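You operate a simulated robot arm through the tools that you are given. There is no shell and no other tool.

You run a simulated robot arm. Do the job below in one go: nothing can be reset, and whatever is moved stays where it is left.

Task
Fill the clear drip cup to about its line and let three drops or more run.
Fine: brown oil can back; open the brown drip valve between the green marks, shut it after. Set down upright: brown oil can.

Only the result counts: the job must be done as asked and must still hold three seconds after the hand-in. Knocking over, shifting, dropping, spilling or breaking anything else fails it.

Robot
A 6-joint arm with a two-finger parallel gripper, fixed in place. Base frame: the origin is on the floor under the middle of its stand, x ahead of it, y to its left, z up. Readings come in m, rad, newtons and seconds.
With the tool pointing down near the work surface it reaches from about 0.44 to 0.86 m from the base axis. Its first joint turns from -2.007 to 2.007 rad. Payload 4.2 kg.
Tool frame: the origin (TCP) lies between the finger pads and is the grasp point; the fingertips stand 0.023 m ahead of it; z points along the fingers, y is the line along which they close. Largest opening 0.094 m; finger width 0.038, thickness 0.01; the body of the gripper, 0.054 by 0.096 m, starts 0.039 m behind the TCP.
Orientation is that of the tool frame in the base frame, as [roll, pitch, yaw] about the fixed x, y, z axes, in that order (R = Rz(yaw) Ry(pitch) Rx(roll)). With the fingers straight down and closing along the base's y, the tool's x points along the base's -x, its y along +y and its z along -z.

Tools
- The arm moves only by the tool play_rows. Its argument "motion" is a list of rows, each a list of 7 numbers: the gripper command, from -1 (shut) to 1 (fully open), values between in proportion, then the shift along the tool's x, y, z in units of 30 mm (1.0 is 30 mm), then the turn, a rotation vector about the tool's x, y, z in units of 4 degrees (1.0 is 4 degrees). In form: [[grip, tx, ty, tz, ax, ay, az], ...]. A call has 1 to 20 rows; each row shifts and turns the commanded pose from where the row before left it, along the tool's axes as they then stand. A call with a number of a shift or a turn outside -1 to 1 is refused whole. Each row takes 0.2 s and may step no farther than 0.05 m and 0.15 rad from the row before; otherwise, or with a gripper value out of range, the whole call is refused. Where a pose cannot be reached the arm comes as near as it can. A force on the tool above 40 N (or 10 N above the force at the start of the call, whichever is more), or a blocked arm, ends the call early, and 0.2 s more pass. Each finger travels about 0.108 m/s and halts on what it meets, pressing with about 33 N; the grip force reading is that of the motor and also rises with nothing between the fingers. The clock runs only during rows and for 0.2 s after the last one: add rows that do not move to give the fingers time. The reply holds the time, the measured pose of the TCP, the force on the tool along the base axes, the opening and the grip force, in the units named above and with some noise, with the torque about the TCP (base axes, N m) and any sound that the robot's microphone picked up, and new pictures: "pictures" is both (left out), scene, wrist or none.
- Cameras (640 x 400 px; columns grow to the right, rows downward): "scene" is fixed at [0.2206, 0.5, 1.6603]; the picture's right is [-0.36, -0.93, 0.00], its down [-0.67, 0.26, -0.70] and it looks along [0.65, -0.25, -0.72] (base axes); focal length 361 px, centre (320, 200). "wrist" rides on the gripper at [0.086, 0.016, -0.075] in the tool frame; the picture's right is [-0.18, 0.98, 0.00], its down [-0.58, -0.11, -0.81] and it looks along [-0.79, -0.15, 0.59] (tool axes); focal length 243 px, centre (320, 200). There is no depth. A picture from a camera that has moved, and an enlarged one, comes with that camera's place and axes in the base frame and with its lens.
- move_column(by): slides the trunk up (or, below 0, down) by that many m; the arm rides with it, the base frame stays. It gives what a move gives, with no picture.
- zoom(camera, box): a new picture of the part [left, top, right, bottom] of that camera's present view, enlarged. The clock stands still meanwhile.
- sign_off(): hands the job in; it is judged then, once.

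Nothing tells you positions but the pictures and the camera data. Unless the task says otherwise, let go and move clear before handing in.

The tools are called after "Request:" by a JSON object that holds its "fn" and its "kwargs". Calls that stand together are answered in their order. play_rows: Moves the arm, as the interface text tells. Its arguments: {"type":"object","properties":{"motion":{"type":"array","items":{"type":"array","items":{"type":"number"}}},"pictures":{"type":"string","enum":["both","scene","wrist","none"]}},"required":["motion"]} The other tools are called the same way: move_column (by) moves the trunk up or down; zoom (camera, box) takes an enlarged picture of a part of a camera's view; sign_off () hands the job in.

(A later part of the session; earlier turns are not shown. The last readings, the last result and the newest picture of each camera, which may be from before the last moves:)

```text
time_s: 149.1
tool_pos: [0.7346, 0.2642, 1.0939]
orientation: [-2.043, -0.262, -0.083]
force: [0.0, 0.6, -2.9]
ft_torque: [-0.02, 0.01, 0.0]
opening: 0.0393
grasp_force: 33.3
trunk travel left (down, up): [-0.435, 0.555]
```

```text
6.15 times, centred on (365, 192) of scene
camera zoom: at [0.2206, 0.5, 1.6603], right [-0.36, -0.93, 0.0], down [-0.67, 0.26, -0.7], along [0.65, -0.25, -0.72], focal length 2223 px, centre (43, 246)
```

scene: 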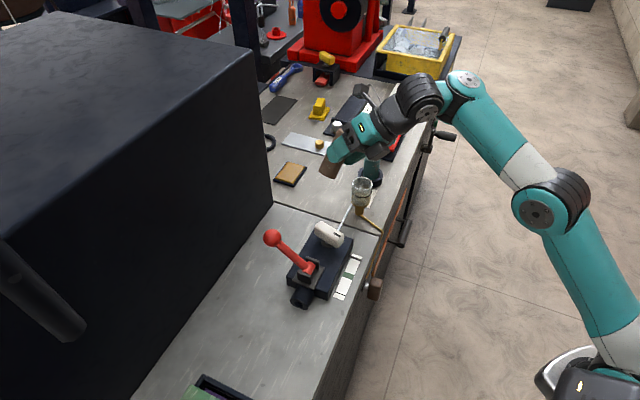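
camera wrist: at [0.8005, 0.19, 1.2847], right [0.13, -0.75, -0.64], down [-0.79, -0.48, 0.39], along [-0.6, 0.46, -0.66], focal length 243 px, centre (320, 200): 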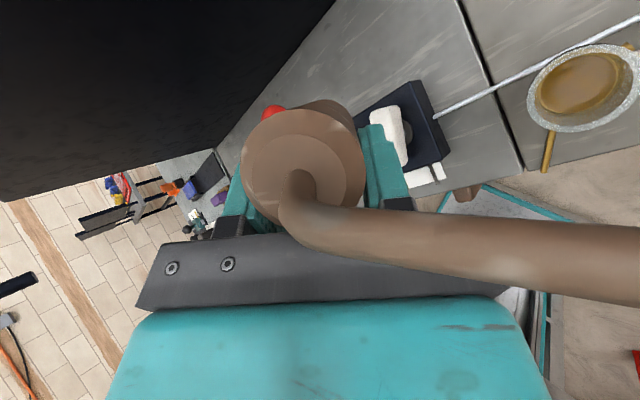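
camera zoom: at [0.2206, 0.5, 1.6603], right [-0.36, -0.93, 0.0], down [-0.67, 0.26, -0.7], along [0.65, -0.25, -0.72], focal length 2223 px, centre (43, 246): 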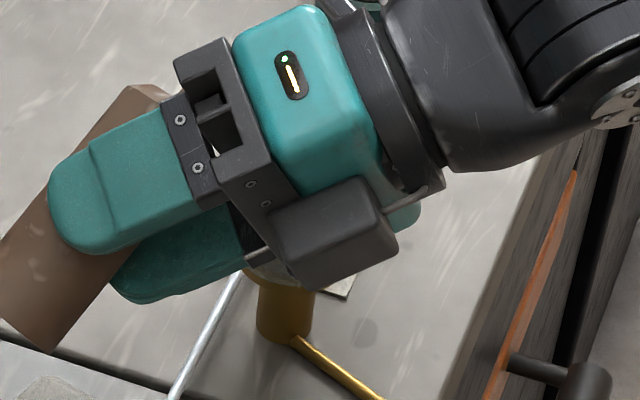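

The stream stopped by itself: the oil level in the can fell to the spout lip. I'll tilt another step and let it run.

Request:
{"fn": "play_rows", "kwargs": {"motion": [[-1, 0.066, -0.206, -0.112, 0.863, 0, 0.505], [-1, 0, 0, 0, 0, 0, 0], [-1, 0, 0, 0, 0, 0, 0]], "pictures": "none"}}

Request:
{"fn": "zoom", "kwargs": {"camera": "wrist", "box": [630, 0, 640, 400]}}

```text
time_s: 149.8
tool_pos: [0.7348, 0.2639, 1.1011]
orientation: [-1.979, -0.229, -0.097]
force: [-0.5, 0.6, -2.4]
ft_torque: [0.01, 0.0, 0.0]
opening: 0.0392
grasp_force: 32.9
trunk travel left (down, up): [-0.435, 0.555]
```

```text
1.00 times, centred on (635, 200) of wrist (not enlarged: the box is as wide or as high as the picture)
camera zoom: at [0.8079, 0.1815, 1.1352], right [-0.01, -0.39, -0.92], down [-0.73, -0.63, 0.28], along [-0.69, 0.67, -0.28], focal length 243 px, centre (5, 200)
```

zoom: 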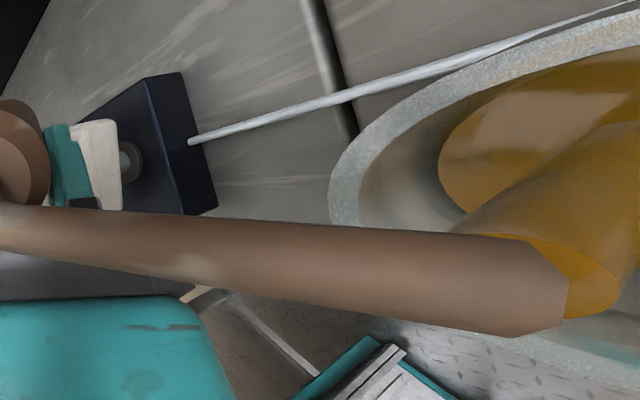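

Request:
{"fn": "play_rows", "kwargs": {"motion": [[-1, 0, 0, 0, 0, 0, 0], [-1, 0, 0, 0, 0, 0, 0], [-1, 0, 0, 0, 0, 0, 0]], "pictures": "none"}}

Request:
{"fn": "zoom", "kwargs": {"camera": "wrist", "box": [630, 0, 640, 400]}}

```text
time_s: 150.7
tool_pos: [0.7345, 0.264, 1.1024]
orientation: [-1.978, -0.231, -0.097]
force: [0.2, 0.6, -2.4]
ft_torque: [-0.03, 0.02, 0.04]
opening: 0.039
grasp_force: 33.1
trunk travel left (down, up): [-0.435, 0.555]
```

```text
1.00 times, centred on (635, 200) of wrist (not enlarged: the box is as wide or as high as the picture)
camera zoom: at [0.8079, 0.1814, 1.1352], right [-0.01, -0.39, -0.92], down [-0.73, -0.63, 0.28], along [-0.69, 0.67, -0.28], focal length 243 px, centre (5, 200)
```

zoom: 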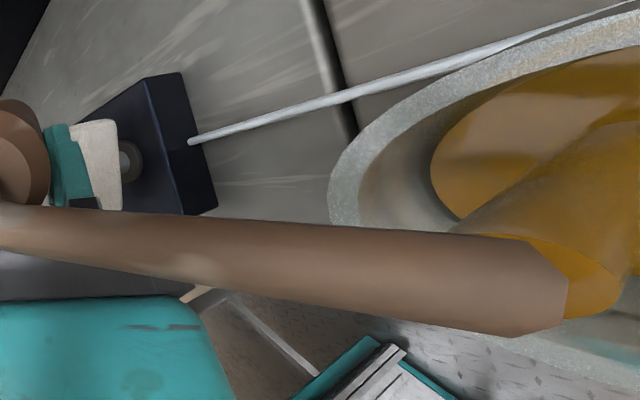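

The level is rising (I estimate about 1.2 cm below the ring line). I'll let it run a bit more.

Request:
{"fn": "play_rows", "kwargs": {"motion": [[-1, 0, 0, 0, 0, 0, 0], [-1, 0, 0, 0, 0, 0, 0], [-1, 0, 0, 0, 0, 0, 0], [-1, 0, 0, 0, 0, 0, 0]], "pictures": "none"}}

Request:
{"fn": "zoom", "kwargs": {"camera": "wrist", "box": [630, 0, 640, 400]}}

```text
time_s: 151.7
tool_pos: [0.7348, 0.2644, 1.1013]
orientation: [-1.979, -0.232, -0.098]
force: [-0.5, 0.6, -1.9]
ft_torque: [-0.06, 0.02, -0.01]
opening: 0.0392
grasp_force: 33.4
trunk travel left (down, up): [-0.435, 0.555]
```

```text
1.00 times, centred on (635, 200) of wrist (not enlarged: the box is as wide or as high as the picture)
camera zoom: at [0.8079, 0.1814, 1.1352], right [-0.01, -0.39, -0.92], down [-0.73, -0.63, 0.28], along [-0.69, 0.67, -0.28], focal length 243 px, centre (5, 200)
```

zoom: 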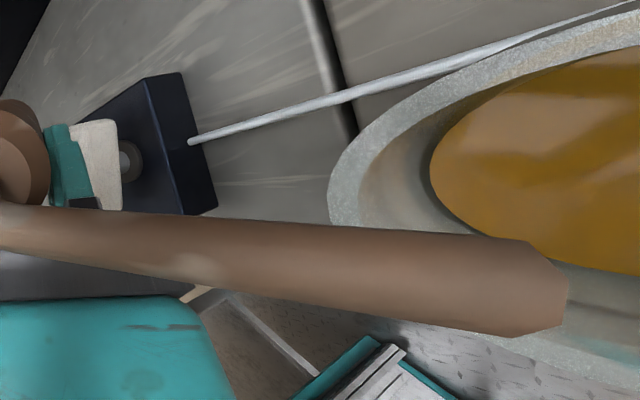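

The stream stopped again. I'll raise 8 cm to check the level against the line in the scene view.

Request:
{"fn": "move_column", "kwargs": {"by": 0.09}}

Request:
{"fn": "zoom", "kwargs": {"camera": "scene", "box": [335, 165, 395, 210]}}

```text
time_s: 152.9
tool_pos: [0.7354, 0.2642, 1.1912]
orientation: [-1.979, -0.231, -0.096]
force: [0.4, 0.0, -1.8]
ft_torque: [-0.04, 0.02, -0.03]
opening: 0.0391
grasp_force: 32.3
trunk travel left (down, up): [-0.525, 0.465]
```

```text
8.89 times, centred on (365, 188) of scene
camera zoom: at [0.2206, 0.5, 1.6603], right [-0.36, -0.93, 0.0], down [-0.67, 0.26, -0.7], along [0.65, -0.25, -0.72], focal length 3211 px, centre (-80, 311)
```

zoom: 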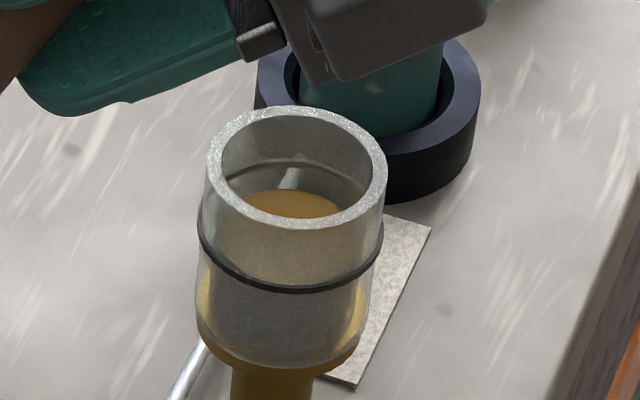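

Now I can see the oil surface clearly: it's about 7 mm below the ring line. One more tilt step should bring it close, so I'll go down again and pour.

Request:
{"fn": "move_column", "kwargs": {"by": -0.09}}

Request:
{"fn": "play_rows", "kwargs": {"motion": [[-1, 0.066, -0.206, -0.112, 0.863, 0, 0.505], [-1, 0, 0, 0, 0, 0, 0], [-1, 0, 0, 0, 0, 0, 0], [-1, 0, 0, 0, 0, 0, 0]], "pictures": "none"}}

Request:
{"fn": "zoom", "kwargs": {"camera": "wrist", "box": [630, 0, 640, 400]}}

```text
time_s: 154.2
tool_pos: [0.7345, 0.2641, 1.1012]
orientation: [-1.979, -0.23, -0.098]
force: [0.6, 0.5, -2.5]
ft_torque: [-0.05, 0.03, 0.06]
opening: 0.0393
grasp_force: 33.1
trunk travel left (down, up): [-0.435, 0.555]
```

```text
time_s: 155.2
tool_pos: [0.7352, 0.2635, 1.1079]
orientation: [-1.915, -0.198, -0.11]
force: [0.4, 0.4, -1.0]
ft_torque: [-0.04, 0.04, 0.0]
opening: 0.0391
grasp_force: 33.1
trunk travel left (down, up): [-0.435, 0.555]
```

```text
1.00 times, centred on (635, 200) of wrist (not enlarged: the box is as wide or as high as the picture)
camera zoom: at [0.8089, 0.1787, 1.1351], right [-0.04, -0.33, -0.94], down [-0.72, -0.65, 0.25], along [-0.69, 0.69, -0.21], focal length 243 px, centre (5, 200)
```

zoom: 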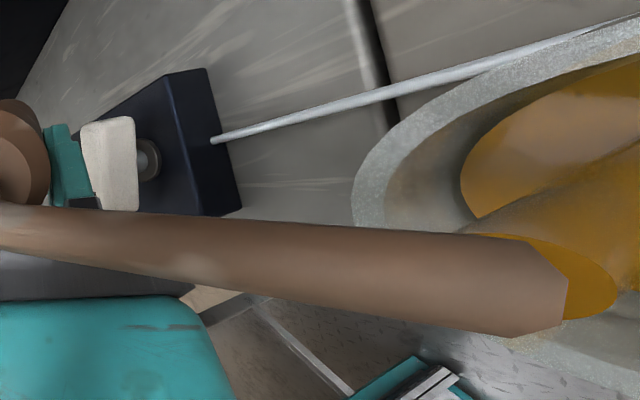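

Request:
{"fn": "play_rows", "kwargs": {"motion": [[-1, 0, 0, 0, 0, 0, 0], [-1, 0, 0, 0, 0, 0, 0], [-1, 0, 0, 0, 0, 0, 0]], "pictures": "none"}}

Request:
{"fn": "zoom", "kwargs": {"camera": "wrist", "box": [630, 0, 640, 400]}}

```text
time_s: 155.9
tool_pos: [0.7352, 0.2636, 1.1083]
orientation: [-1.917, -0.198, -0.11]
force: [0.4, 0.8, -1.9]
ft_torque: [0.0, -0.01, 0.0]
opening: 0.0392
grasp_force: 33.1
trunk travel left (down, up): [-0.435, 0.555]
```

```text
1.00 times, centred on (635, 200) of wrist (not enlarged: the box is as wide or as high as the picture)
camera zoom: at [0.8089, 0.1787, 1.1351], right [-0.04, -0.33, -0.94], down [-0.72, -0.65, 0.25], along [-0.69, 0.69, -0.21], focal length 243 px, centre (5, 200)
```

zoom: 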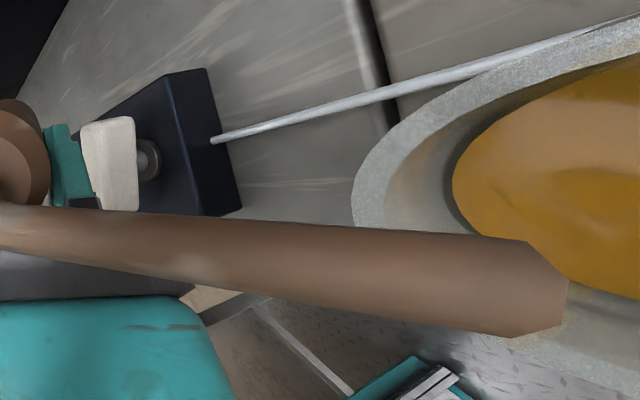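

It stopped again. I'll check the level from the scene.

Request:
{"fn": "move_column", "kwargs": {"by": 0.09}}

Request:
{"fn": "zoom", "kwargs": {"camera": "scene", "box": [335, 165, 395, 210]}}

```text
time_s: 157.2
tool_pos: [0.7354, 0.2629, 1.1991]
orientation: [-1.916, -0.196, -0.11]
force: [0.2, 0.4, -1.7]
ft_torque: [-0.08, 0.01, 0.01]
opening: 0.039
grasp_force: 33.0
trunk travel left (down, up): [-0.525, 0.465]
```

```text
8.89 times, centred on (365, 188) of scene
camera zoom: at [0.2206, 0.5, 1.6603], right [-0.36, -0.93, 0.0], down [-0.67, 0.26, -0.7], along [0.65, -0.25, -0.72], focal length 3211 px, centre (-80, 311)
```

zoom: 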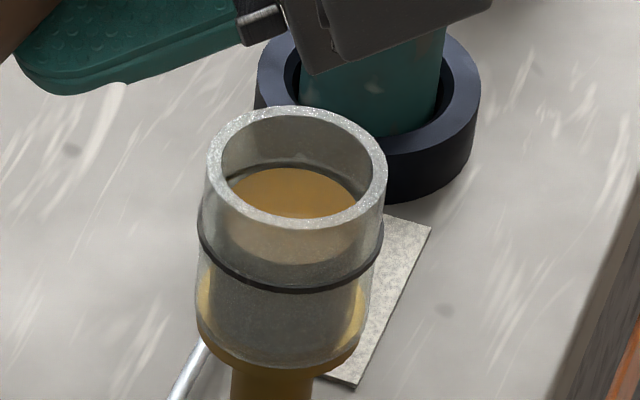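

The oil is now at the ring line, a hair above (about 3 mm), which the drops will take down a little. Now I return the can: un-tilt about the tip first.

Request:
{"fn": "play_rows", "kwargs": {"motion": [[-1, -0.066, 0.206, 0.112, -0.863, 0, -0.505], [-1, -0.066, 0.206, 0.112, -0.863, 0, -0.505], [-1, -0.066, 0.206, 0.112, -0.863, 0, -0.505], [-1, -0.066, 0.206, 0.112, -0.863, 0, -0.505], [-1, -0.066, 0.206, 0.112, -0.863, 0, -0.505], [-1, -0.066, 0.206, 0.112, -0.863, 0, -0.505], [-1, -0.066, 0.206, 0.112, -0.863, 0, -0.505], [-1, -0.066, 0.206, 0.112, -0.863, 0, -0.505], [-1, 0, 0, 0, 0, 0, 0]], "pictures": "scene"}}

```text
time_s: 159.2
tool_pos: [0.7379, 0.2601, 1.1398]
orientation: [-2.452, -0.425, 0.057]
force: [-0.4, -0.2, -1.3]
ft_torque: [-0.02, 0.01, -0.03]
opening: 0.0391
grasp_force: 33.1
trunk travel left (down, up): [-0.525, 0.465]
```

scene: 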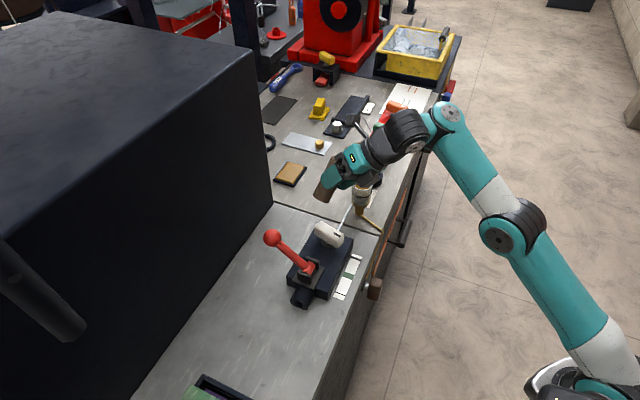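

Request:
{"fn": "move_column", "kwargs": {"by": 0.06}}

Request:
{"fn": "play_rows", "kwargs": {"motion": [[-1, -0.47, -0.333, 0, 0, 0, 0], [-1, -0.47, -0.333, 0, 0, 0, 0], [-1, -0.47, -0.333, 0, 0, 0, 0], [-1, 0, 0, 0, -0.863, 0, -0.505], [-1, 0, 0, 0, -0.863, 0, -0.505], [-1, 0, 0, 0, -0.863, 0, -0.505], [-1, 0, 0, 0, -0.863, 0, -0.505], [-1, 0, 0, 0, -0.863, 0, -0.505], [-1, 0, 0, 0, -0.863, 0, -0.505], [-1, 0, 0, 0, -0.863, 0, -0.505], [-1, 0, 0, 0, -0.863, 0, -0.505], [-1, 0, 0, 0, -0.73, 0, -0.43], [-1, 0, 0, 0, 0, 0, 0]], "pictures": "scene"}}

```text
time_s: 160.2
tool_pos: [0.7383, 0.2591, 1.2013]
orientation: [-2.451, -0.426, 0.057]
force: [0.1, 0.5, -1.6]
ft_torque: [-0.03, 0.05, 0.01]
opening: 0.0389
grasp_force: 33.4
trunk travel left (down, up): [-0.585, 0.405]
```

```text
time_s: 163.0
tool_pos: [0.6905, 0.2806, 1.2016]
orientation: [-3.14, -0.53, 0.387]
force: [0.2, -0.6, -1.1]
ft_torque: [-0.02, 0.02, 0.05]
opening: 0.0395
grasp_force: 32.7
out of reach, approached as far as the arm can: row 3
trunk travel left (down, up): [-0.585, 0.405]
```

scene: 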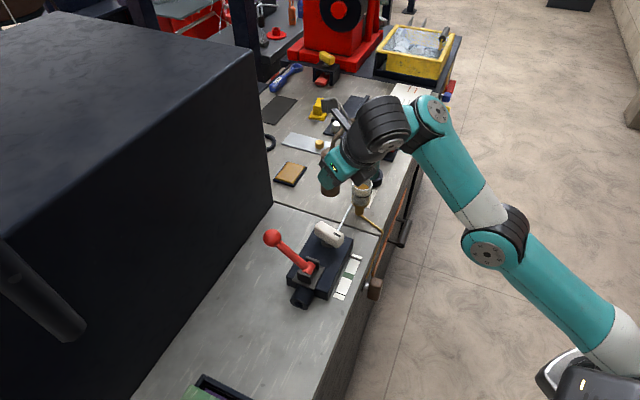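

Request:
{"fn": "play_rows", "kwargs": {"motion": [[-1, -0.222, -0.97, -0.129, 0.376, 0, -0.649], [-1, -0.222, -0.97, -0.129, 0.376, 0, -0.649], [-1, -0.222, -0.97, -0.129, 0.376, 0, -0.649], [-1, -0.222, -0.97, -0.129, 0.376, 0, -0.649], [-1, -0.222, -0.97, -0.129, 0.376, 0, -0.649], [-1, -0.222, -0.97, -0.129, 0.376, 0, -0.649], [-1, -0.222, -0.97, -0.129, 0.376, 0, -0.649], [-1, -0.222, -0.97, -0.129, 0.376, 0, -0.649], [-1, 0, 0, 0, 0, 0, 0]], "pictures": "both"}}

```text
time_s: 165.0
tool_pos: [0.51, 0.434, 1.199]
orientation: [-3.141, -0.529, 0.805]
force: [0.0, -0.7, -1.9]
ft_torque: [-0.01, 0.02, 0.02]
opening: 0.0391
grasp_force: 33.3
out of reach, approached as far as the arm can: row 1, 3, 5, 8
trunk travel left (down, up): [-0.585, 0.405]
camera wrist: at [0.547, 0.4491, 1.3073], right [0.6, -0.8, -0.09], down [-0.71, -0.58, 0.4], along [-0.37, -0.18, -0.91], focal length 243 px, centre (320, 200)
```

scene: 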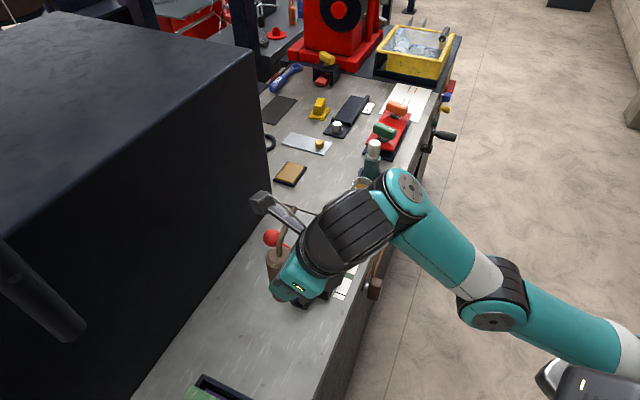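
wrist: 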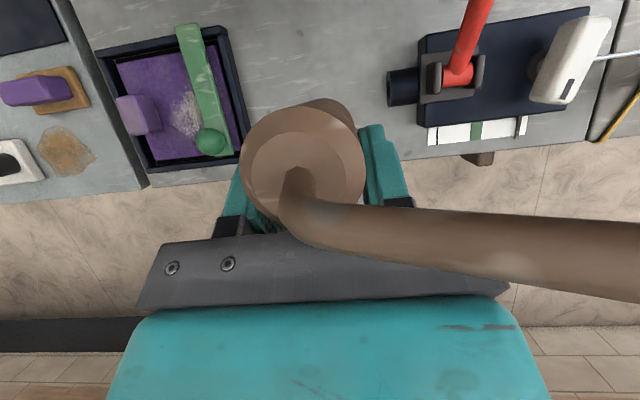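

Nearly back at the original spot. I'll correct the few millimetres and tenths of degrees so that it goes down exactly where it stood.

Request:
{"fn": "play_rows", "kwargs": {"motion": [[-1, -0.127, 0.087, -0.074, -0.1, -0.057, -0.1], [-1, 0, 0, 0, 0, 0, 0]], "pictures": "none"}}

Request:
{"fn": "move_column", "kwargs": {"by": -0.15}}

```text
time_s: 165.6
tool_pos: [0.5092, 0.4281, 1.2]
orientation: [3.125, -0.527, 0.814]
force: [0.0, 0.4, -2.9]
ft_torque: [0.01, 0.03, -0.03]
opening: 0.0391
grasp_force: 32.9
trunk travel left (down, up): [-0.585, 0.405]
```

```text
time_s: 167.3
tool_pos: [0.5099, 0.4283, 1.0498]
orientation: [3.126, -0.527, 0.814]
force: [-0.1, 0.2, -1.7]
ft_torque: [-0.02, 0.04, 0.0]
opening: 0.0388
grasp_force: 33.2
trunk travel left (down, up): [-0.435, 0.555]
```

Request:
{"fn": "move_column", "kwargs": {"by": -0.036}}

Request:
{"fn": "zoom", "kwargs": {"camera": "scene", "box": [240, 230, 360, 370]}}

Request:
{"fn": "zoom", "kwargs": {"camera": "wrist", "box": [0, 0, 640, 400]}}

```text
time_s: 168.2
tool_pos: [0.509, 0.4292, 1.0143]
orientation: [3.127, -0.528, 0.812]
force: [0.4, 0.2, -1.9]
ft_torque: [-0.02, -0.01, -0.03]
opening: 0.0392
grasp_force: 33.2
trunk travel left (down, up): [-0.399, 0.591]
```

```text
2.86 times, centred on (300, 300) of scene
camera zoom: at [0.2206, 0.5, 1.6603], right [-0.36, -0.93, 0.0], down [-0.67, 0.26, -0.7], along [0.65, -0.25, -0.72], focal length 1032 px, centre (377, -86)
```

zoom: 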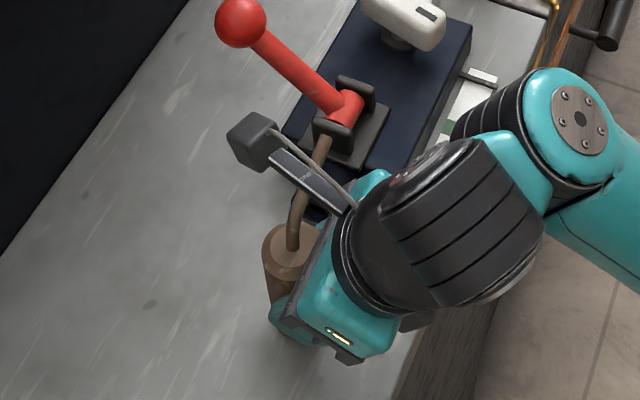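

```text
1.00 times, centred on (320, 200) of wrist (not enlarged: the box is as wide or as high as the picture)
camera zoom: at [0.5455, 0.445, 1.1217], right [0.6, -0.8, -0.08], down [-0.71, -0.58, 0.4], along [-0.37, -0.19, -0.91], focal length 243 px, centre (320, 200)
```

zoom: 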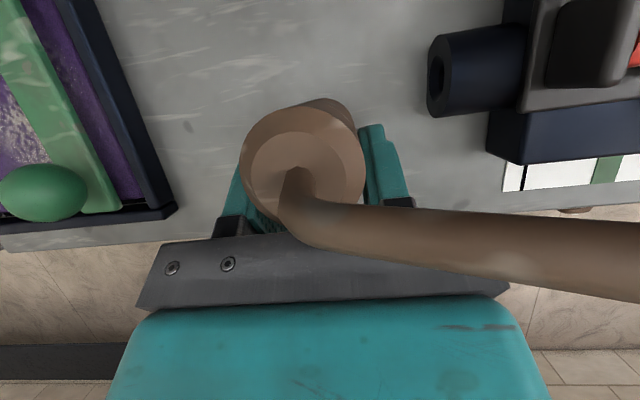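

Request:
{"fn": "move_column", "kwargs": {"by": -0.004}}

Request:
{"fn": "move_column", "kwargs": {"by": -0.0015}}

```text
time_s: 168.7
tool_pos: [0.5089, 0.4283, 1.0104]
orientation: [3.126, -0.527, 0.814]
force: [0.8, 0.4, -0.9]
ft_torque: [-0.02, 0.02, -0.02]
opening: 0.0393
grasp_force: 32.9
trunk travel left (down, up): [-0.395, 0.595]
```

```text
time_s: 169.2
tool_pos: [0.5083, 0.4273, 1.0092]
orientation: [3.128, -0.529, 0.813]
force: [0.6, 0.4, -1.7]
ft_torque: [-0.04, 0.01, -0.01]
opening: 0.0391
grasp_force: 33.0
trunk travel left (down, up): [-0.393, 0.597]
```

Request:
{"fn": "move_column", "kwargs": {"by": -0.0015}}

Request:
{"fn": "move_column", "kwargs": {"by": -0.001}}

```text
time_s: 169.7
tool_pos: [0.5079, 0.4282, 1.0073]
orientation: [3.127, -0.528, 0.814]
force: [2.4, 1.9, 6.9]
ft_torque: [0.26, -0.04, -0.06]
opening: 0.0392
grasp_force: 32.7
trunk travel left (down, up): [-0.392, 0.598]
```

```text
time_s: 170.2
tool_pos: [0.5089, 0.429, 1.0083]
orientation: [3.129, -0.53, 0.814]
force: [5.9, 5.0, 19.2]
ft_torque: [0.63, -0.16, -0.13]
opening: 0.0392
grasp_force: 32.5
trunk travel left (down, up): [-0.391, 0.599]
```

The can is touching the table. I'll relieve the pressure slightly, then open the gripper gently.

Request:
{"fn": "move_column", "kwargs": {"by": 0.0013}}

Request:
{"fn": "play_rows", "kwargs": {"motion": [[-0.14, 0, 0, 0, 0, 0, 0], [-0.05, 0, 0, 0, 0, 0, 0], [0.05, 0, 0, 0, 0, 0, 0], [0.3, 0, 0, 0, 0, 0, 0], [0.6, 0, 0, 0, 0, 0, 0], [1, 0, 0, 0, 0, 0, 0], [1, 0, 0, 0, 0, 0, 0]], "pictures": "both"}}

```text
time_s: 170.7
tool_pos: [0.5087, 0.4291, 1.0085]
orientation: [3.126, -0.527, 0.814]
force: [3.8, 1.1, 18.1]
ft_torque: [0.42, -0.07, -0.06]
opening: 0.0392
grasp_force: 33.2
trunk travel left (down, up): [-0.392, 0.598]
```

```text
time_s: 172.3
tool_pos: [0.5092, 0.4285, 1.0065]
orientation: [3.128, -0.527, 0.814]
force: [-0.3, -0.4, 0.5]
ft_torque: [-0.01, -0.02, 0.02]
opening: 0.094
grasp_force: 0.0
trunk travel left (down, up): [-0.392, 0.598]
camera wrist: at [0.5454, 0.4449, 1.1151], right [0.6, -0.8, -0.08], down [-0.71, -0.58, 0.4], along [-0.37, -0.19, -0.91], focal length 243 px, centre (320, 200)
```

scene: 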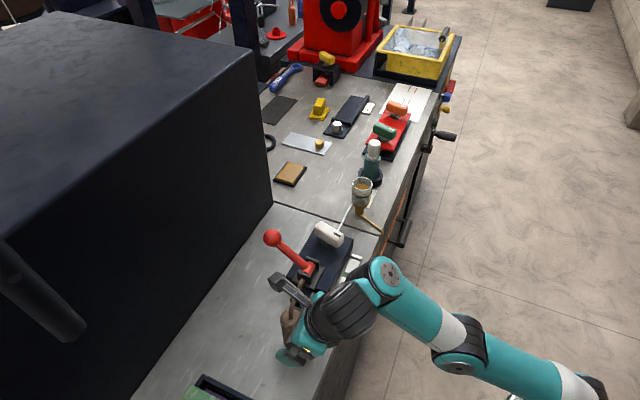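
wrist: 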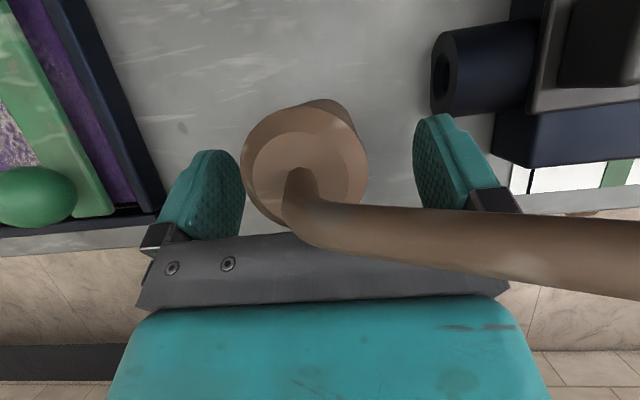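

The can stands upright in its place, released. I'll retreat the way I came: up a little, sideways past the spout, then straight up.

Request:
{"fn": "move_column", "kwargs": {"by": 0.028}}

Request:
{"fn": "play_rows", "kwargs": {"motion": [[1, 0, 0.35, 0, 0, 0, 0], [1, 0, 0.35, 0, 0, 0, 0], [1, 0, 0, 0, 0, 0, 0]], "pictures": "wrist"}}

```text
time_s: 173.1
tool_pos: [0.5091, 0.4285, 1.0358]
orientation: [3.128, -0.527, 0.814]
force: [-0.6, 0.8, -0.7]
ft_torque: [-0.03, 0.0, 0.01]
opening: 0.094
grasp_force: 0.1
trunk travel left (down, up): [-0.42, 0.57]
```

```text
time_s: 173.8
tool_pos: [0.5242, 0.4143, 1.0354]
orientation: [3.127, -0.526, 0.813]
force: [0.1, 0.2, 0.1]
ft_torque: [0.02, 0.0, 0.02]
opening: 0.0937
grasp_force: 0.1
trunk travel left (down, up): [-0.42, 0.57]
camera wrist: at [0.5606, 0.4305, 1.1435], right [0.6, -0.8, -0.08], down [-0.71, -0.58, 0.4], along [-0.37, -0.19, -0.91], focal length 243 px, centre (320, 200)
```

wrist: 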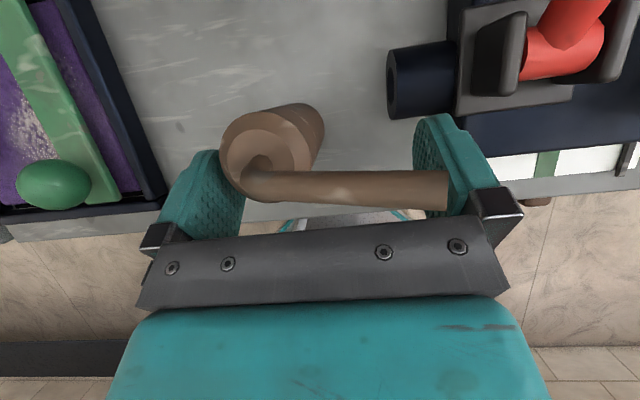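

Request:
{"fn": "move_column", "kwargs": {"by": 0.1}}

Request:
{"fn": "zoom", "kwargs": {"camera": "wrist", "box": [0, 0, 640, 400]}}

Request:
{"fn": "move_column", "kwargs": {"by": 0.13}}

Request:
{"fn": "zoom", "kwargs": {"camera": "scene", "box": [240, 150, 420, 370]}}

Request:
{"fn": "zoom", "kwargs": {"camera": "scene", "box": [335, 165, 395, 210]}}

```text
time_s: 175.2
tool_pos: [0.5238, 0.4142, 1.1357]
orientation: [3.128, -0.528, 0.814]
force: [0.0, 0.5, 0.4]
ft_torque: [0.02, 0.0, -0.04]
opening: 0.0939
grasp_force: 0.0
trunk travel left (down, up): [-0.52, 0.47]
```

```text
1.00 times, centred on (320, 200) of wrist (not enlarged: the box is as wide or as high as the picture)
camera zoom: at [0.5607, 0.4305, 1.2434], right [0.6, -0.8, -0.08], down [-0.71, -0.58, 0.4], along [-0.37, -0.19, -0.91], focal length 243 px, centre (320, 200)
```

zoom: 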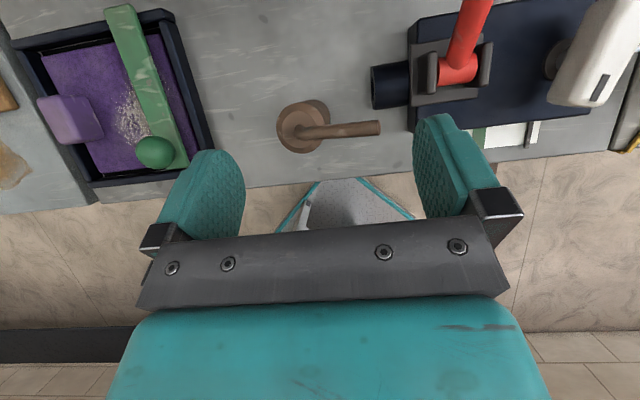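

```text
time_s: 176.8
tool_pos: [0.5243, 0.4135, 1.2654]
orientation: [3.127, -0.528, 0.814]
force: [0.2, 0.5, 0.1]
ft_torque: [0.01, 0.0, -0.01]
opening: 0.0941
grasp_force: 0.0
trunk travel left (down, up): [-0.65, 0.34]
```

```text
1.82 times, centred on (330, 260) of scene
camera zoom: at [0.2206, 0.5, 1.6603], right [-0.36, -0.93, 0.0], down [-0.67, 0.26, -0.7], along [0.65, -0.25, -0.72], focal length 657 px, centre (302, 91)
```

zoom: 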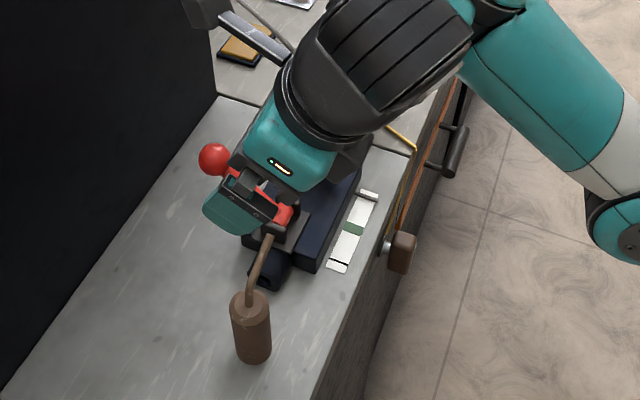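

```text
8.89 times, centred on (365, 188) of scene
camera zoom: at [0.2206, 0.5, 1.6603], right [-0.36, -0.93, 0.0], down [-0.67, 0.26, -0.7], along [0.65, -0.25, -0.72], focal length 3211 px, centre (-80, 311)
```

zoom: 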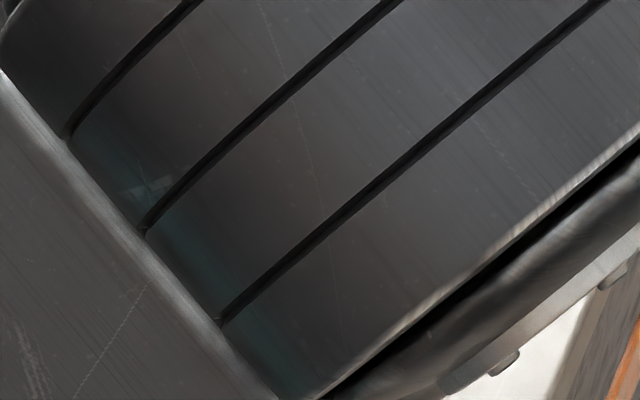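

The can stands exactly where it was and the way is clear. Now the valve: I'll roll the hand back to camera-behind and go to a tool-down pose in front of the bench, where the knob and its marks are in view.

Request:
{"fn": "play_rows", "kwargs": {"motion": [[1, 0, 0, 0, 0, 0, 1], [1, 0, 0, 0, 0, 0, 1], [1, 0, 0, 0, 0, 0, 1], [1, 0, 0, 0, 0, 0, 1], [1, 0, 0, 0, 0, 0, 1], [1, 0, 0, 0, 0, 0, 1], [1, 0, 0, 0, 0, 0, 1], [1, 0, 0, 0, 0, 0, 1], [1, 0, 0, 0, 0, 0, 1], [1, 0, 0, 0, 0, 0, 1], [1, 0, 0, 0, 0, 0, 1], [1, 0, 0, 0, 0, 0, 1], [1, 0, 0, 0, 0, 0, 1], [1, 0, 0, 0, 0, 0, 1], [1, 0, 0, 0, 0, 0, 1], [1, 0, 0, 0, 0, 0, 1], [1, 0, 0, 0, 0, 0, 1], [1, 0, 0, 0, 0, 0, 1], [1, 0, 0, 0, 0, 0, 1], [1, 0, 0, 0, 0, 0, 1]], "pictures": "none"}}

Request:
{"fn": "play_rows", "kwargs": {"motion": [[1, 0, 0, 0, 0, 0, 1], [1, 0, 0, 0, 0, 0, 1], [1, 0, 0, 0, 0, 0, 1], [1, 0, 0, 0, 0, 0, 1], [1, 0, 0, 0, 0, 0, 1], [1, 0, 0, 0, 0, 0, 1], [1, 0, 0, 0, 0, 0, 1], [1, 0, 0, 0, 0, 0, 1], [1, 0, 0, 0, 0, 0, 1], [1, 0, 0, 0, 0, 0, 1], [1, 0, 0, 0, 0, 0, 1], [1, 0, 0, 0, 0, 0, 1], [1, 0, 0, 0, 0, 0, 1], [1, 0, 0, 0, 0, 0, 1], [1, 0, 0, 0, 0, 0, 1], [1, 0, 0, 0, 0, 0, 1], [1, 0, 0, 0, 0, 0, 1], [1, 0, 0, 0, 0, 0, 1], [1, 0, 0, 0, 0, 0, 1], [1, 0, 0, 0, 0, 0, 1]], "pictures": "none"}}

Request:
{"fn": "play_rows", "kwargs": {"motion": [[1, 0, 0, 0, 0, 0, 1], [1, 0, 0, 0, 0, 0, 1], [1, 0, 0, 0, 0, 0, 1], [1, 0, 0, 0, 0, 0, 1], [1, 0, 0, 0, 0, 0, 1], [1, 0.384, 0, 0, 0, 1, 0], [1, 0.384, 0, 0, 0, 1, 0], [1, 0.384, 0, 0, 0, 1, 0], [1, 0.384, 0, 0, 0, 1, 0], [1, 0, 0, 0, 0, 0, 0]], "pictures": "scene"}}

```text
time_s: 181.0
tool_pos: [0.5249, 0.4143, 1.2661]
orientation: [-2.623, -0.101, -0.615]
force: [-0.6, 0.5, -0.1]
ft_torque: [-0.01, -0.02, -0.01]
opening: 0.0941
grasp_force: 0.1
trunk travel left (down, up): [-0.65, 0.34]
```

```text
time_s: 185.2
tool_pos: [0.5241, 0.4142, 1.2664]
orientation: [-2.933, 0.487, -1.931]
force: [-0.2, -0.1, 0.5]
ft_torque: [-0.01, 0.02, 0.0]
opening: 0.094
grasp_force: 0.1
trunk travel left (down, up): [-0.65, 0.34]
```

```text
time_s: 187.4
tool_pos: [0.4958, 0.3841, 1.247]
orientation: [-3.129, 0.246, -2.333]
force: [-0.9, 0.3, 0.0]
ft_torque: [0.01, 0.03, -0.02]
opening: 0.0939
grasp_force: 0.1
trunk travel left (down, up): [-0.65, 0.34]
```

scene: 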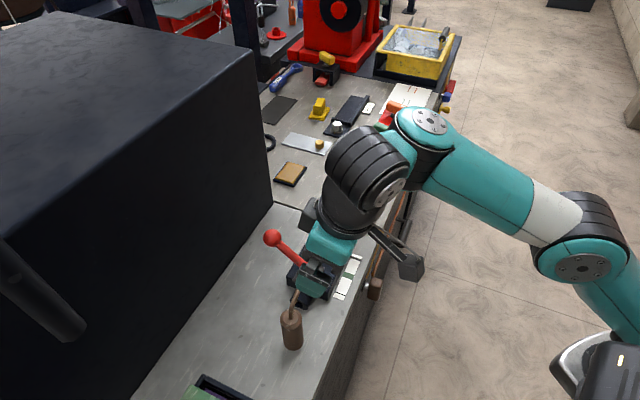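

Request:
{"fn": "play_rows", "kwargs": {"motion": [[1, 0.384, 0, 0, 0, 1, 0], [1, 0.384, 0, 0, 0, 1, 0], [1, 0.384, 0, 0, 0, 1, 0], [1, 0.2, 0, 0, 0, 0.5, 0], [1, 0.6, -0.8, 0.33, 0, 0, 0], [1, 0.6, -0.8, 0.33, 0, 0, 0], [1, 0.6, -0.8, 0.33, 0, 0, 0], [1, 0.6, -0.8, 0.33, 0, 0, 0], [1, 0.6, -0.8, 0.33, 0, 0, 0], [1, 0.6, -0.8, 0.33, 0, 0, 0], [1, 0.6, -0.8, 0.33, 0, 0, 0], [1, 0.6, -0.8, 0.33, 0, 0, 0], [1, 0, 0, 0, 0, 0, 0]], "pictures": "both"}}

```text
time_s: 190.2
tool_pos: [0.5353, 0.1459, 1.2373]
orientation: [-3.129, -0.001, -2.335]
force: [0.9, 0.1, -0.2]
ft_torque: [-0.03, 0.0, 0.03]
opening: 0.0941
grasp_force: 0.0
out of reach, approached as far as the arm can: row 8, 9, 10, 11, 12
trunk travel left (down, up): [-0.65, 0.34]
camera wrist: at [0.4629, 0.0958, 1.3116], right [-0.58, 0.81, -0.01], down [0.47, 0.35, 0.81], along [0.66, 0.46, -0.59], focal length 243 px, centre (320, 200)
```

scene: 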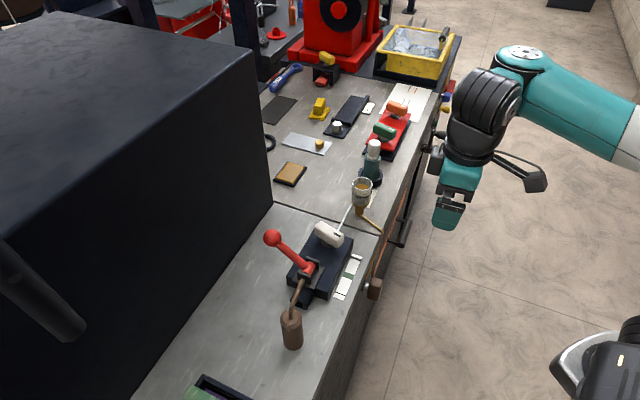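
wrist: 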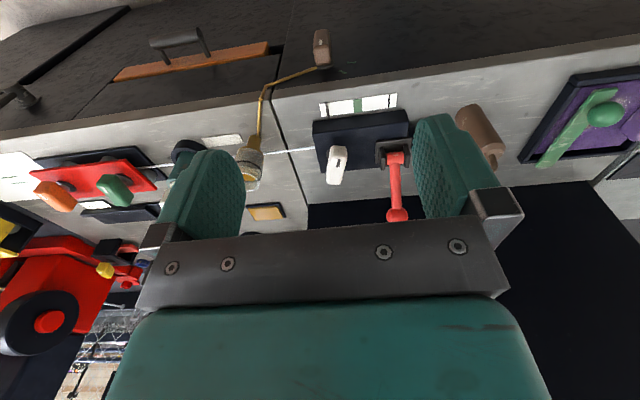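

Now both the cup and knob are in clear view. I'll check the cup level and look closely at the knob from both cameras.

Request:
{"fn": "zoom", "kwargs": {"camera": "scene", "box": [335, 165, 395, 210]}}

Request:
{"fn": "zoom", "kwargs": {"camera": "wrist", "box": [270, 15, 370, 90]}}

Request:
{"fn": "zoom", "kwargs": {"camera": "scene", "box": [340, 250, 410, 310]}}

```text
8.89 times, centred on (365, 188) of scene
camera zoom: at [0.2206, 0.5, 1.6603], right [-0.36, -0.93, 0.0], down [-0.67, 0.26, -0.7], along [0.65, -0.25, -0.72], focal length 3211 px, centre (-80, 311)
```

zoom: 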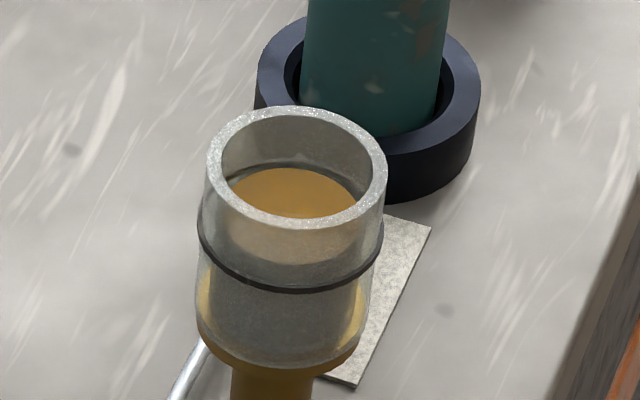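

```text
5.33 times, centred on (320, 52) of wrist
camera zoom: at [0.4629, 0.0958, 1.3116], right [-0.58, 0.81, -0.01], down [0.47, 0.35, 0.81], along [0.66, 0.46, -0.59], focal length 1294 px, centre (320, 987)
```

zoom: 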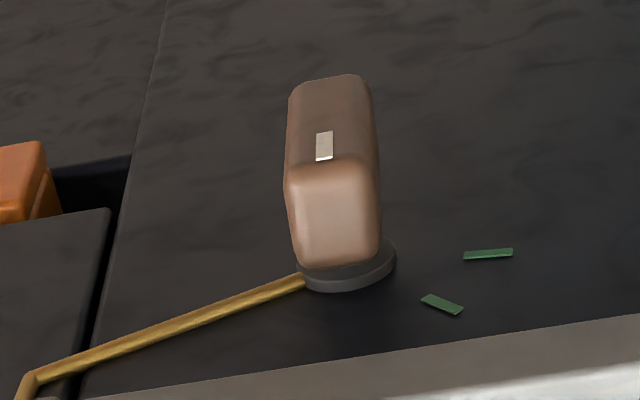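

```text
6.67 times, centred on (375, 280) of scene
camera zoom: at [0.2206, 0.5, 1.6603], right [-0.36, -0.93, 0.0], down [-0.67, 0.26, -0.7], along [0.65, -0.25, -0.72], focal length 2408 px, centre (-47, -333)
```

zoom: 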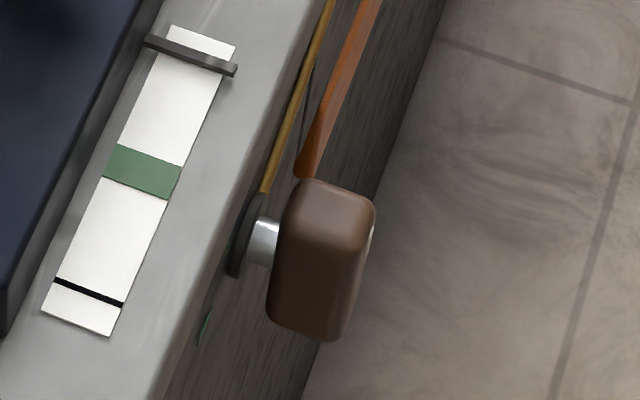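

The oil sits at the line, just a touch above. I'll lower the trunk to look at the knob and its green marks from closer and more frontally.

Request:
{"fn": "move_column", "kwargs": {"by": -0.28}}

Request:
{"fn": "zoom", "kwargs": {"camera": "wrist", "box": [0, 0, 640, 400]}}

Request:
{"fn": "zoom", "kwargs": {"camera": "wrist", "box": [260, 100, 440, 220]}}

```text
time_s: 193.0
tool_pos: [0.5347, 0.1471, 0.9592]
orientation: [-3.13, 0.001, -2.334]
force: [0.5, -0.4, -0.1]
ft_torque: [0.01, -0.01, 0.0]
opening: 0.0941
grasp_force: 0.1
trunk travel left (down, up): [-0.37, 0.62]
```

```text
1.00 times, centred on (320, 200) of wrist (not enlarged: the box is as wide or as high as the picture)
camera zoom: at [0.4628, 0.096, 1.0317], right [-0.58, 0.81, -0.01], down [0.47, 0.35, 0.81], along [0.66, 0.46, -0.59], focal length 243 px, centre (320, 200)
```

zoom: 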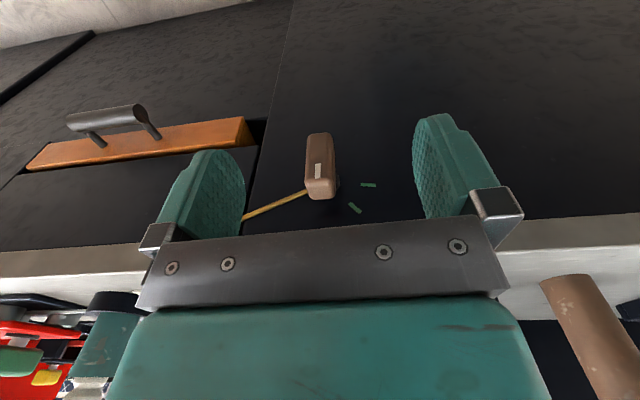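

```text
3.33 times, centred on (350, 160) of wrist
camera zoom: at [0.4628, 0.096, 1.0317], right [-0.58, 0.81, -0.01], down [0.47, 0.35, 0.81], along [0.66, 0.46, -0.59], focal length 809 px, centre (220, 333)
```

zoom: 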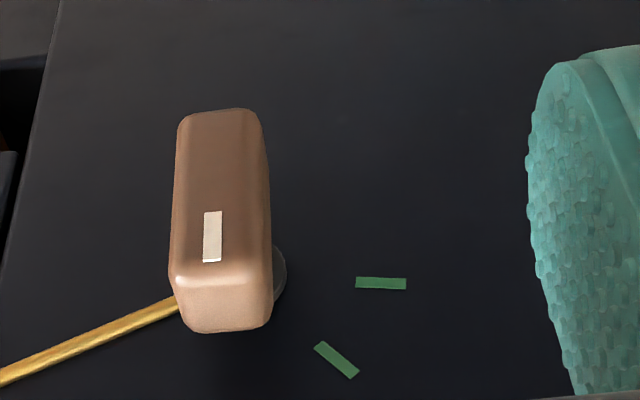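

Measured now: the knob axis is at a≈(0.632, 0.224, 0.853), and the green marks are at about 38° and 77° to the left of straight-up. The pointer must therefore go to roughly 57°. I'll push the bar handle with the closed fingertips, so first I get a forward-leaning hand pose there, at a safe height.

Request:
{"fn": "move_column", "kwargs": {"by": 0.12}}

Request:
{"fn": "play_rows", "kwargs": {"motion": [[1, -0.384, 0, 0, 0, -1, 0], [1, -0.384, 0, 0, 0, -1, 0], [1, -0.384, 0, 0, 0, -1, 0], [1, -0.384, 0, 0, 0, -1, 0], [1, -0.384, 0, 0, 0, -1, 0], [1, 0, 0, 0, 0, 0, 0]], "pictures": "scene"}}

```text
time_s: 194.5
tool_pos: [0.5351, 0.1467, 1.0771]
orientation: [-3.128, 0.002, -2.336]
force: [0.6, -0.1, -0.6]
ft_torque: [0.02, 0.0, 0.01]
opening: 0.0941
grasp_force: 0.0
trunk travel left (down, up): [-0.49, 0.5]
```

```text
time_s: 195.9
tool_pos: [0.5958, 0.2044, 1.1358]
orientation: [-3.131, 0.348, -2.331]
force: [-0.6, 0.4, -0.4]
ft_torque: [-0.04, 0.02, -0.01]
opening: 0.0944
grasp_force: 0.0
out of reach, approached as far as the arm can: row 1, 2, 3, 4, 5
trunk travel left (down, up): [-0.49, 0.5]
```

scene: 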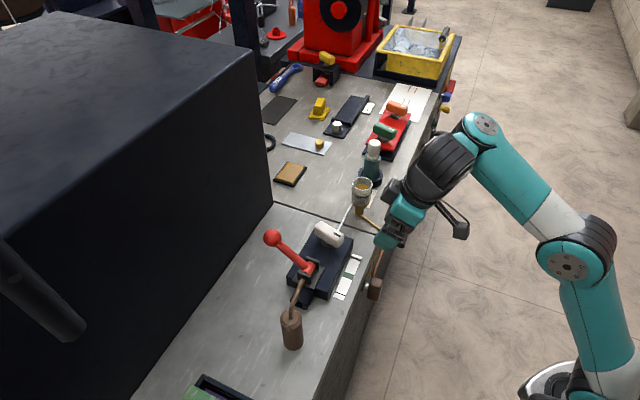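

Request:
{"fn": "play_rows", "kwargs": {"motion": [[1, 0, 0, 0, 0, -1, 0], [1, 0, 0, 0, 0, -1, 0], [1, 0, 0, 0, 0, -1, 0], [1, 0, 0, 0, 0, 0, 0]], "pictures": "none"}}

Request:
{"fn": "play_rows", "kwargs": {"motion": [[1, 0.4, 0, -0.25, 0, 0, 0], [1, 0.4, 0, -0.25, 0, 0, 0], [1, 0, 0, 0, 0, 0, 0]], "pictures": "scene"}}

```text
time_s: 196.9
tool_pos: [0.6209, 0.2204, 1.1772]
orientation: [-3.13, 0.555, -2.329]
force: [-0.2, 0.3, 0.5]
ft_torque: [0.01, -0.02, 0.0]
opening: 0.0939
grasp_force: 0.0
out of reach, approached as far as the arm can: row 1, 2, 3
trunk travel left (down, up): [-0.49, 0.5]
```

```text
time_s: 197.7
tool_pos: [0.6087, 0.2054, 1.1914]
orientation: [-3.128, 0.556, -2.326]
force: [0.3, 0.2, 0.4]
ft_torque: [0.0, 0.01, 0.0]
opening: 0.0939
grasp_force: 0.1
out of reach, approached as far as the arm can: row 1, 2
trunk travel left (down, up): [-0.49, 0.5]
```

scene: 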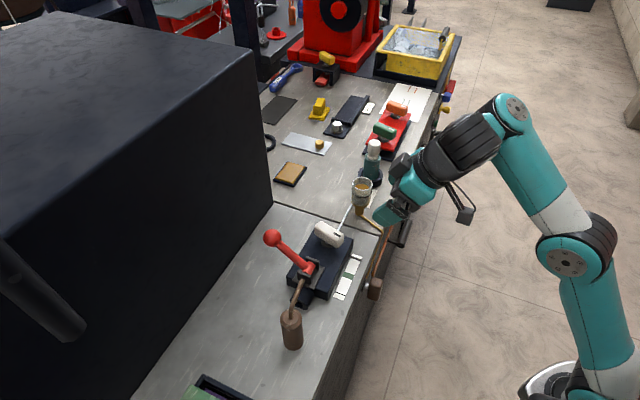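

The 58° lean is reached. I'll back away from the bench edge in the same orientation before lowering.

Request:
{"fn": "play_rows", "kwargs": {"motion": [[1, 0.6, 0, -0.37, 0, 0, 0], [1, 0.6, 0, -0.37, 0, 0, 0], [1, 0.6, 0, -0.37, 0, 0, 0], [1, 0.6, 0, -0.37, 0, 0, 0], [1, 0, 0, 0, 0, 0, 0]], "pictures": "none"}}

```text
time_s: 198.9
tool_pos: [0.5628, 0.1501, 1.2226]
orientation: [-3.129, 0.557, -2.33]
force: [-0.2, 0.7, -0.2]
ft_torque: [-0.02, 0.01, -0.01]
opening: 0.094
grasp_force: 0.1
out of reach, approached as far as the arm can: row 1, 2, 3, 4
trunk travel left (down, up): [-0.49, 0.5]
```

Request:
{"fn": "move_column", "kwargs": {"by": -0.2}}

Request:
{"fn": "move_column", "kwargs": {"by": -0.115}}

Request:
{"fn": "zoom", "kwargs": {"camera": "wrist", "box": [0, 0, 640, 400]}}

Request:
{"fn": "zoom", "kwargs": {"camera": "scene", "box": [320, 180, 480, 320]}}

```text
time_s: 201.1
tool_pos: [0.5632, 0.1505, 1.0229]
orientation: [-3.13, 0.557, -2.328]
force: [-0.8, 0.1, 0.2]
ft_torque: [0.02, 0.01, -0.03]
opening: 0.0942
grasp_force: 0.0
trunk travel left (down, up): [-0.29, 0.7]
```

```text
time_s: 202.5
tool_pos: [0.5636, 0.1507, 0.9077]
orientation: [-3.128, 0.556, -2.329]
force: [-0.2, 0.3, 0.5]
ft_torque: [0.01, -0.03, 0.03]
opening: 0.094
grasp_force: 0.0
trunk travel left (down, up): [-0.175, 0.815]
```

```text
1.00 times, centred on (320, 200) of wrist (not enlarged: the box is as wide or as high as the picture)
camera zoom: at [0.4737, 0.0804, 0.9245], right [-0.6, 0.79, 0.09], down [0.12, -0.02, 0.99], along [0.79, 0.61, -0.08], focal length 243 px, centre (320, 200)
```

zoom: 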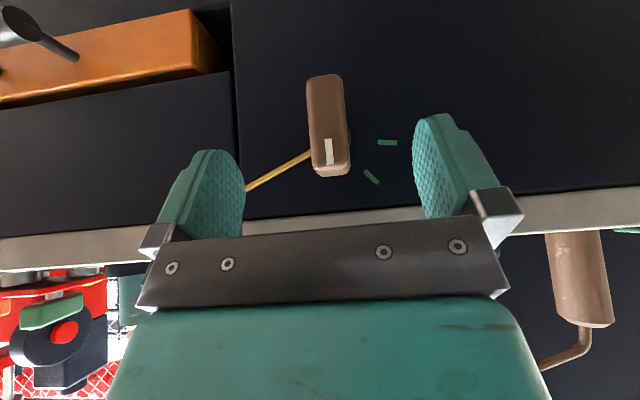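

```text
2.86 times, centred on (400, 250) of scene
camera zoom: at [0.2206, 0.5, 1.6603], right [-0.36, -0.93, 0.0], down [-0.67, 0.26, -0.7], along [0.65, -0.25, -0.72], focal length 1032 px, centre (91, 57)
```

zoom: 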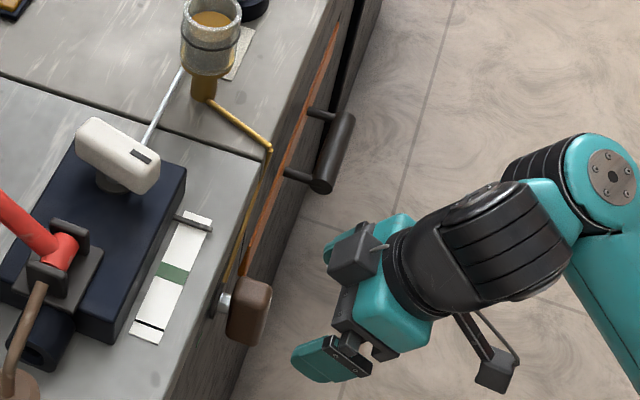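

Excellent frontal view of the knob with pointer and both green marks. I'll zoom for exact measurements.

Request:
{"fn": "zoom", "kwargs": {"camera": "wrist", "box": [270, 60, 430, 200]}}

```text
2.86 times, centred on (350, 130) of wrist
camera zoom: at [0.4737, 0.0804, 0.9245], right [-0.6, 0.79, 0.09], down [0.12, -0.02, 0.99], along [0.79, 0.61, -0.08], focal length 693 px, centre (234, 400)
```

zoom: 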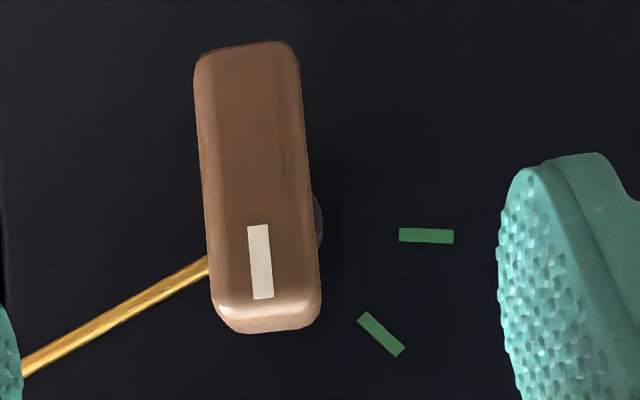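

Handle and marks are measured precisely: the handle is vertical, and the marks are at about 38° and 79° left of up. I'll close the fingers and position them to the right of the handle's top, then step forward.

Request:
{"fn": "play_rows", "kwargs": {"motion": [[-1, 0, -0.36, 0, 0, 0, 0], [-1, 0, -0.36, 0, 0, 0, 0], [-1, 0, -0.36, 0, 0, 0, 0], [-1, 0, 0, 0, 0, 0, 0], [-1, 0, 0, 0, 0, 0, 0]], "pictures": "wrist"}}

```text
time_s: 203.7
tool_pos: [0.5875, 0.1243, 0.9033]
orientation: [-3.125, 0.556, -2.328]
force: [-0.4, -1.0, -0.7]
ft_torque: [0.02, 0.03, 0.0]
opening: 0.0001
grasp_force: 32.7
out of reach, approached as far as the arm can: row 3
trunk travel left (down, up): [-0.175, 0.815]
camera wrist: at [0.4976, 0.0529, 0.92], right [-0.6, 0.79, 0.08], down [0.12, -0.02, 0.99], along [0.79, 0.61, -0.08], focal length 243 px, centre (320, 200)
```

wrist: 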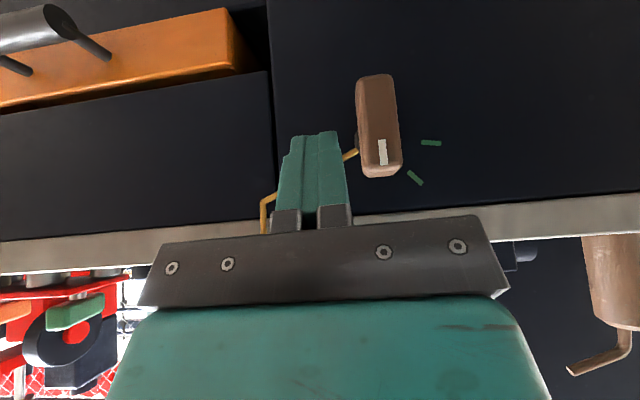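

The closed fingers are to the right of the handle. Now forward toward the face in small steps.

Request:
{"fn": "play_rows", "kwargs": {"motion": [[-1, -0.417, 0, 0.26, 0, 0, 0], [-1, -0.417, 0, 0.26, 0, 0, 0], [-1, 0, 0, 0, 0, 0, 0]], "pictures": "wrist"}}

```text
time_s: 204.5
tool_pos: [0.6083, 0.1377, 0.8951]
orientation: [-3.128, 0.557, -2.329]
force: [0.0, -0.4, 0.3]
ft_torque: [0.01, 0.02, 0.0]
opening: 0.0
grasp_force: 32.7
out of reach, approached as far as the arm can: row 1, 2
trunk travel left (down, up): [-0.175, 0.815]
camera wrist: at [0.5185, 0.0666, 0.9128], right [-0.6, 0.79, 0.09], down [0.12, -0.02, 0.99], along [0.79, 0.61, -0.08], focal length 243 px, centre (320, 200)
```

wrist: 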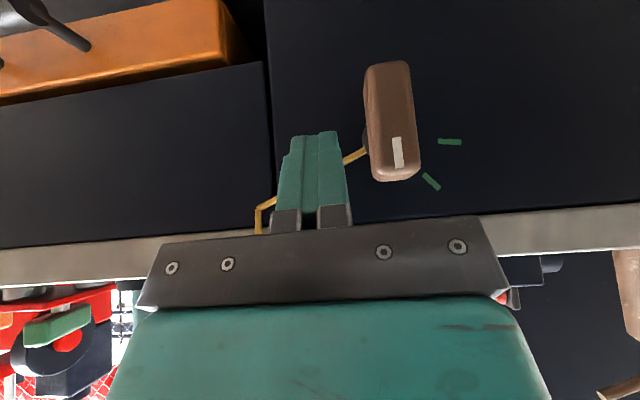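

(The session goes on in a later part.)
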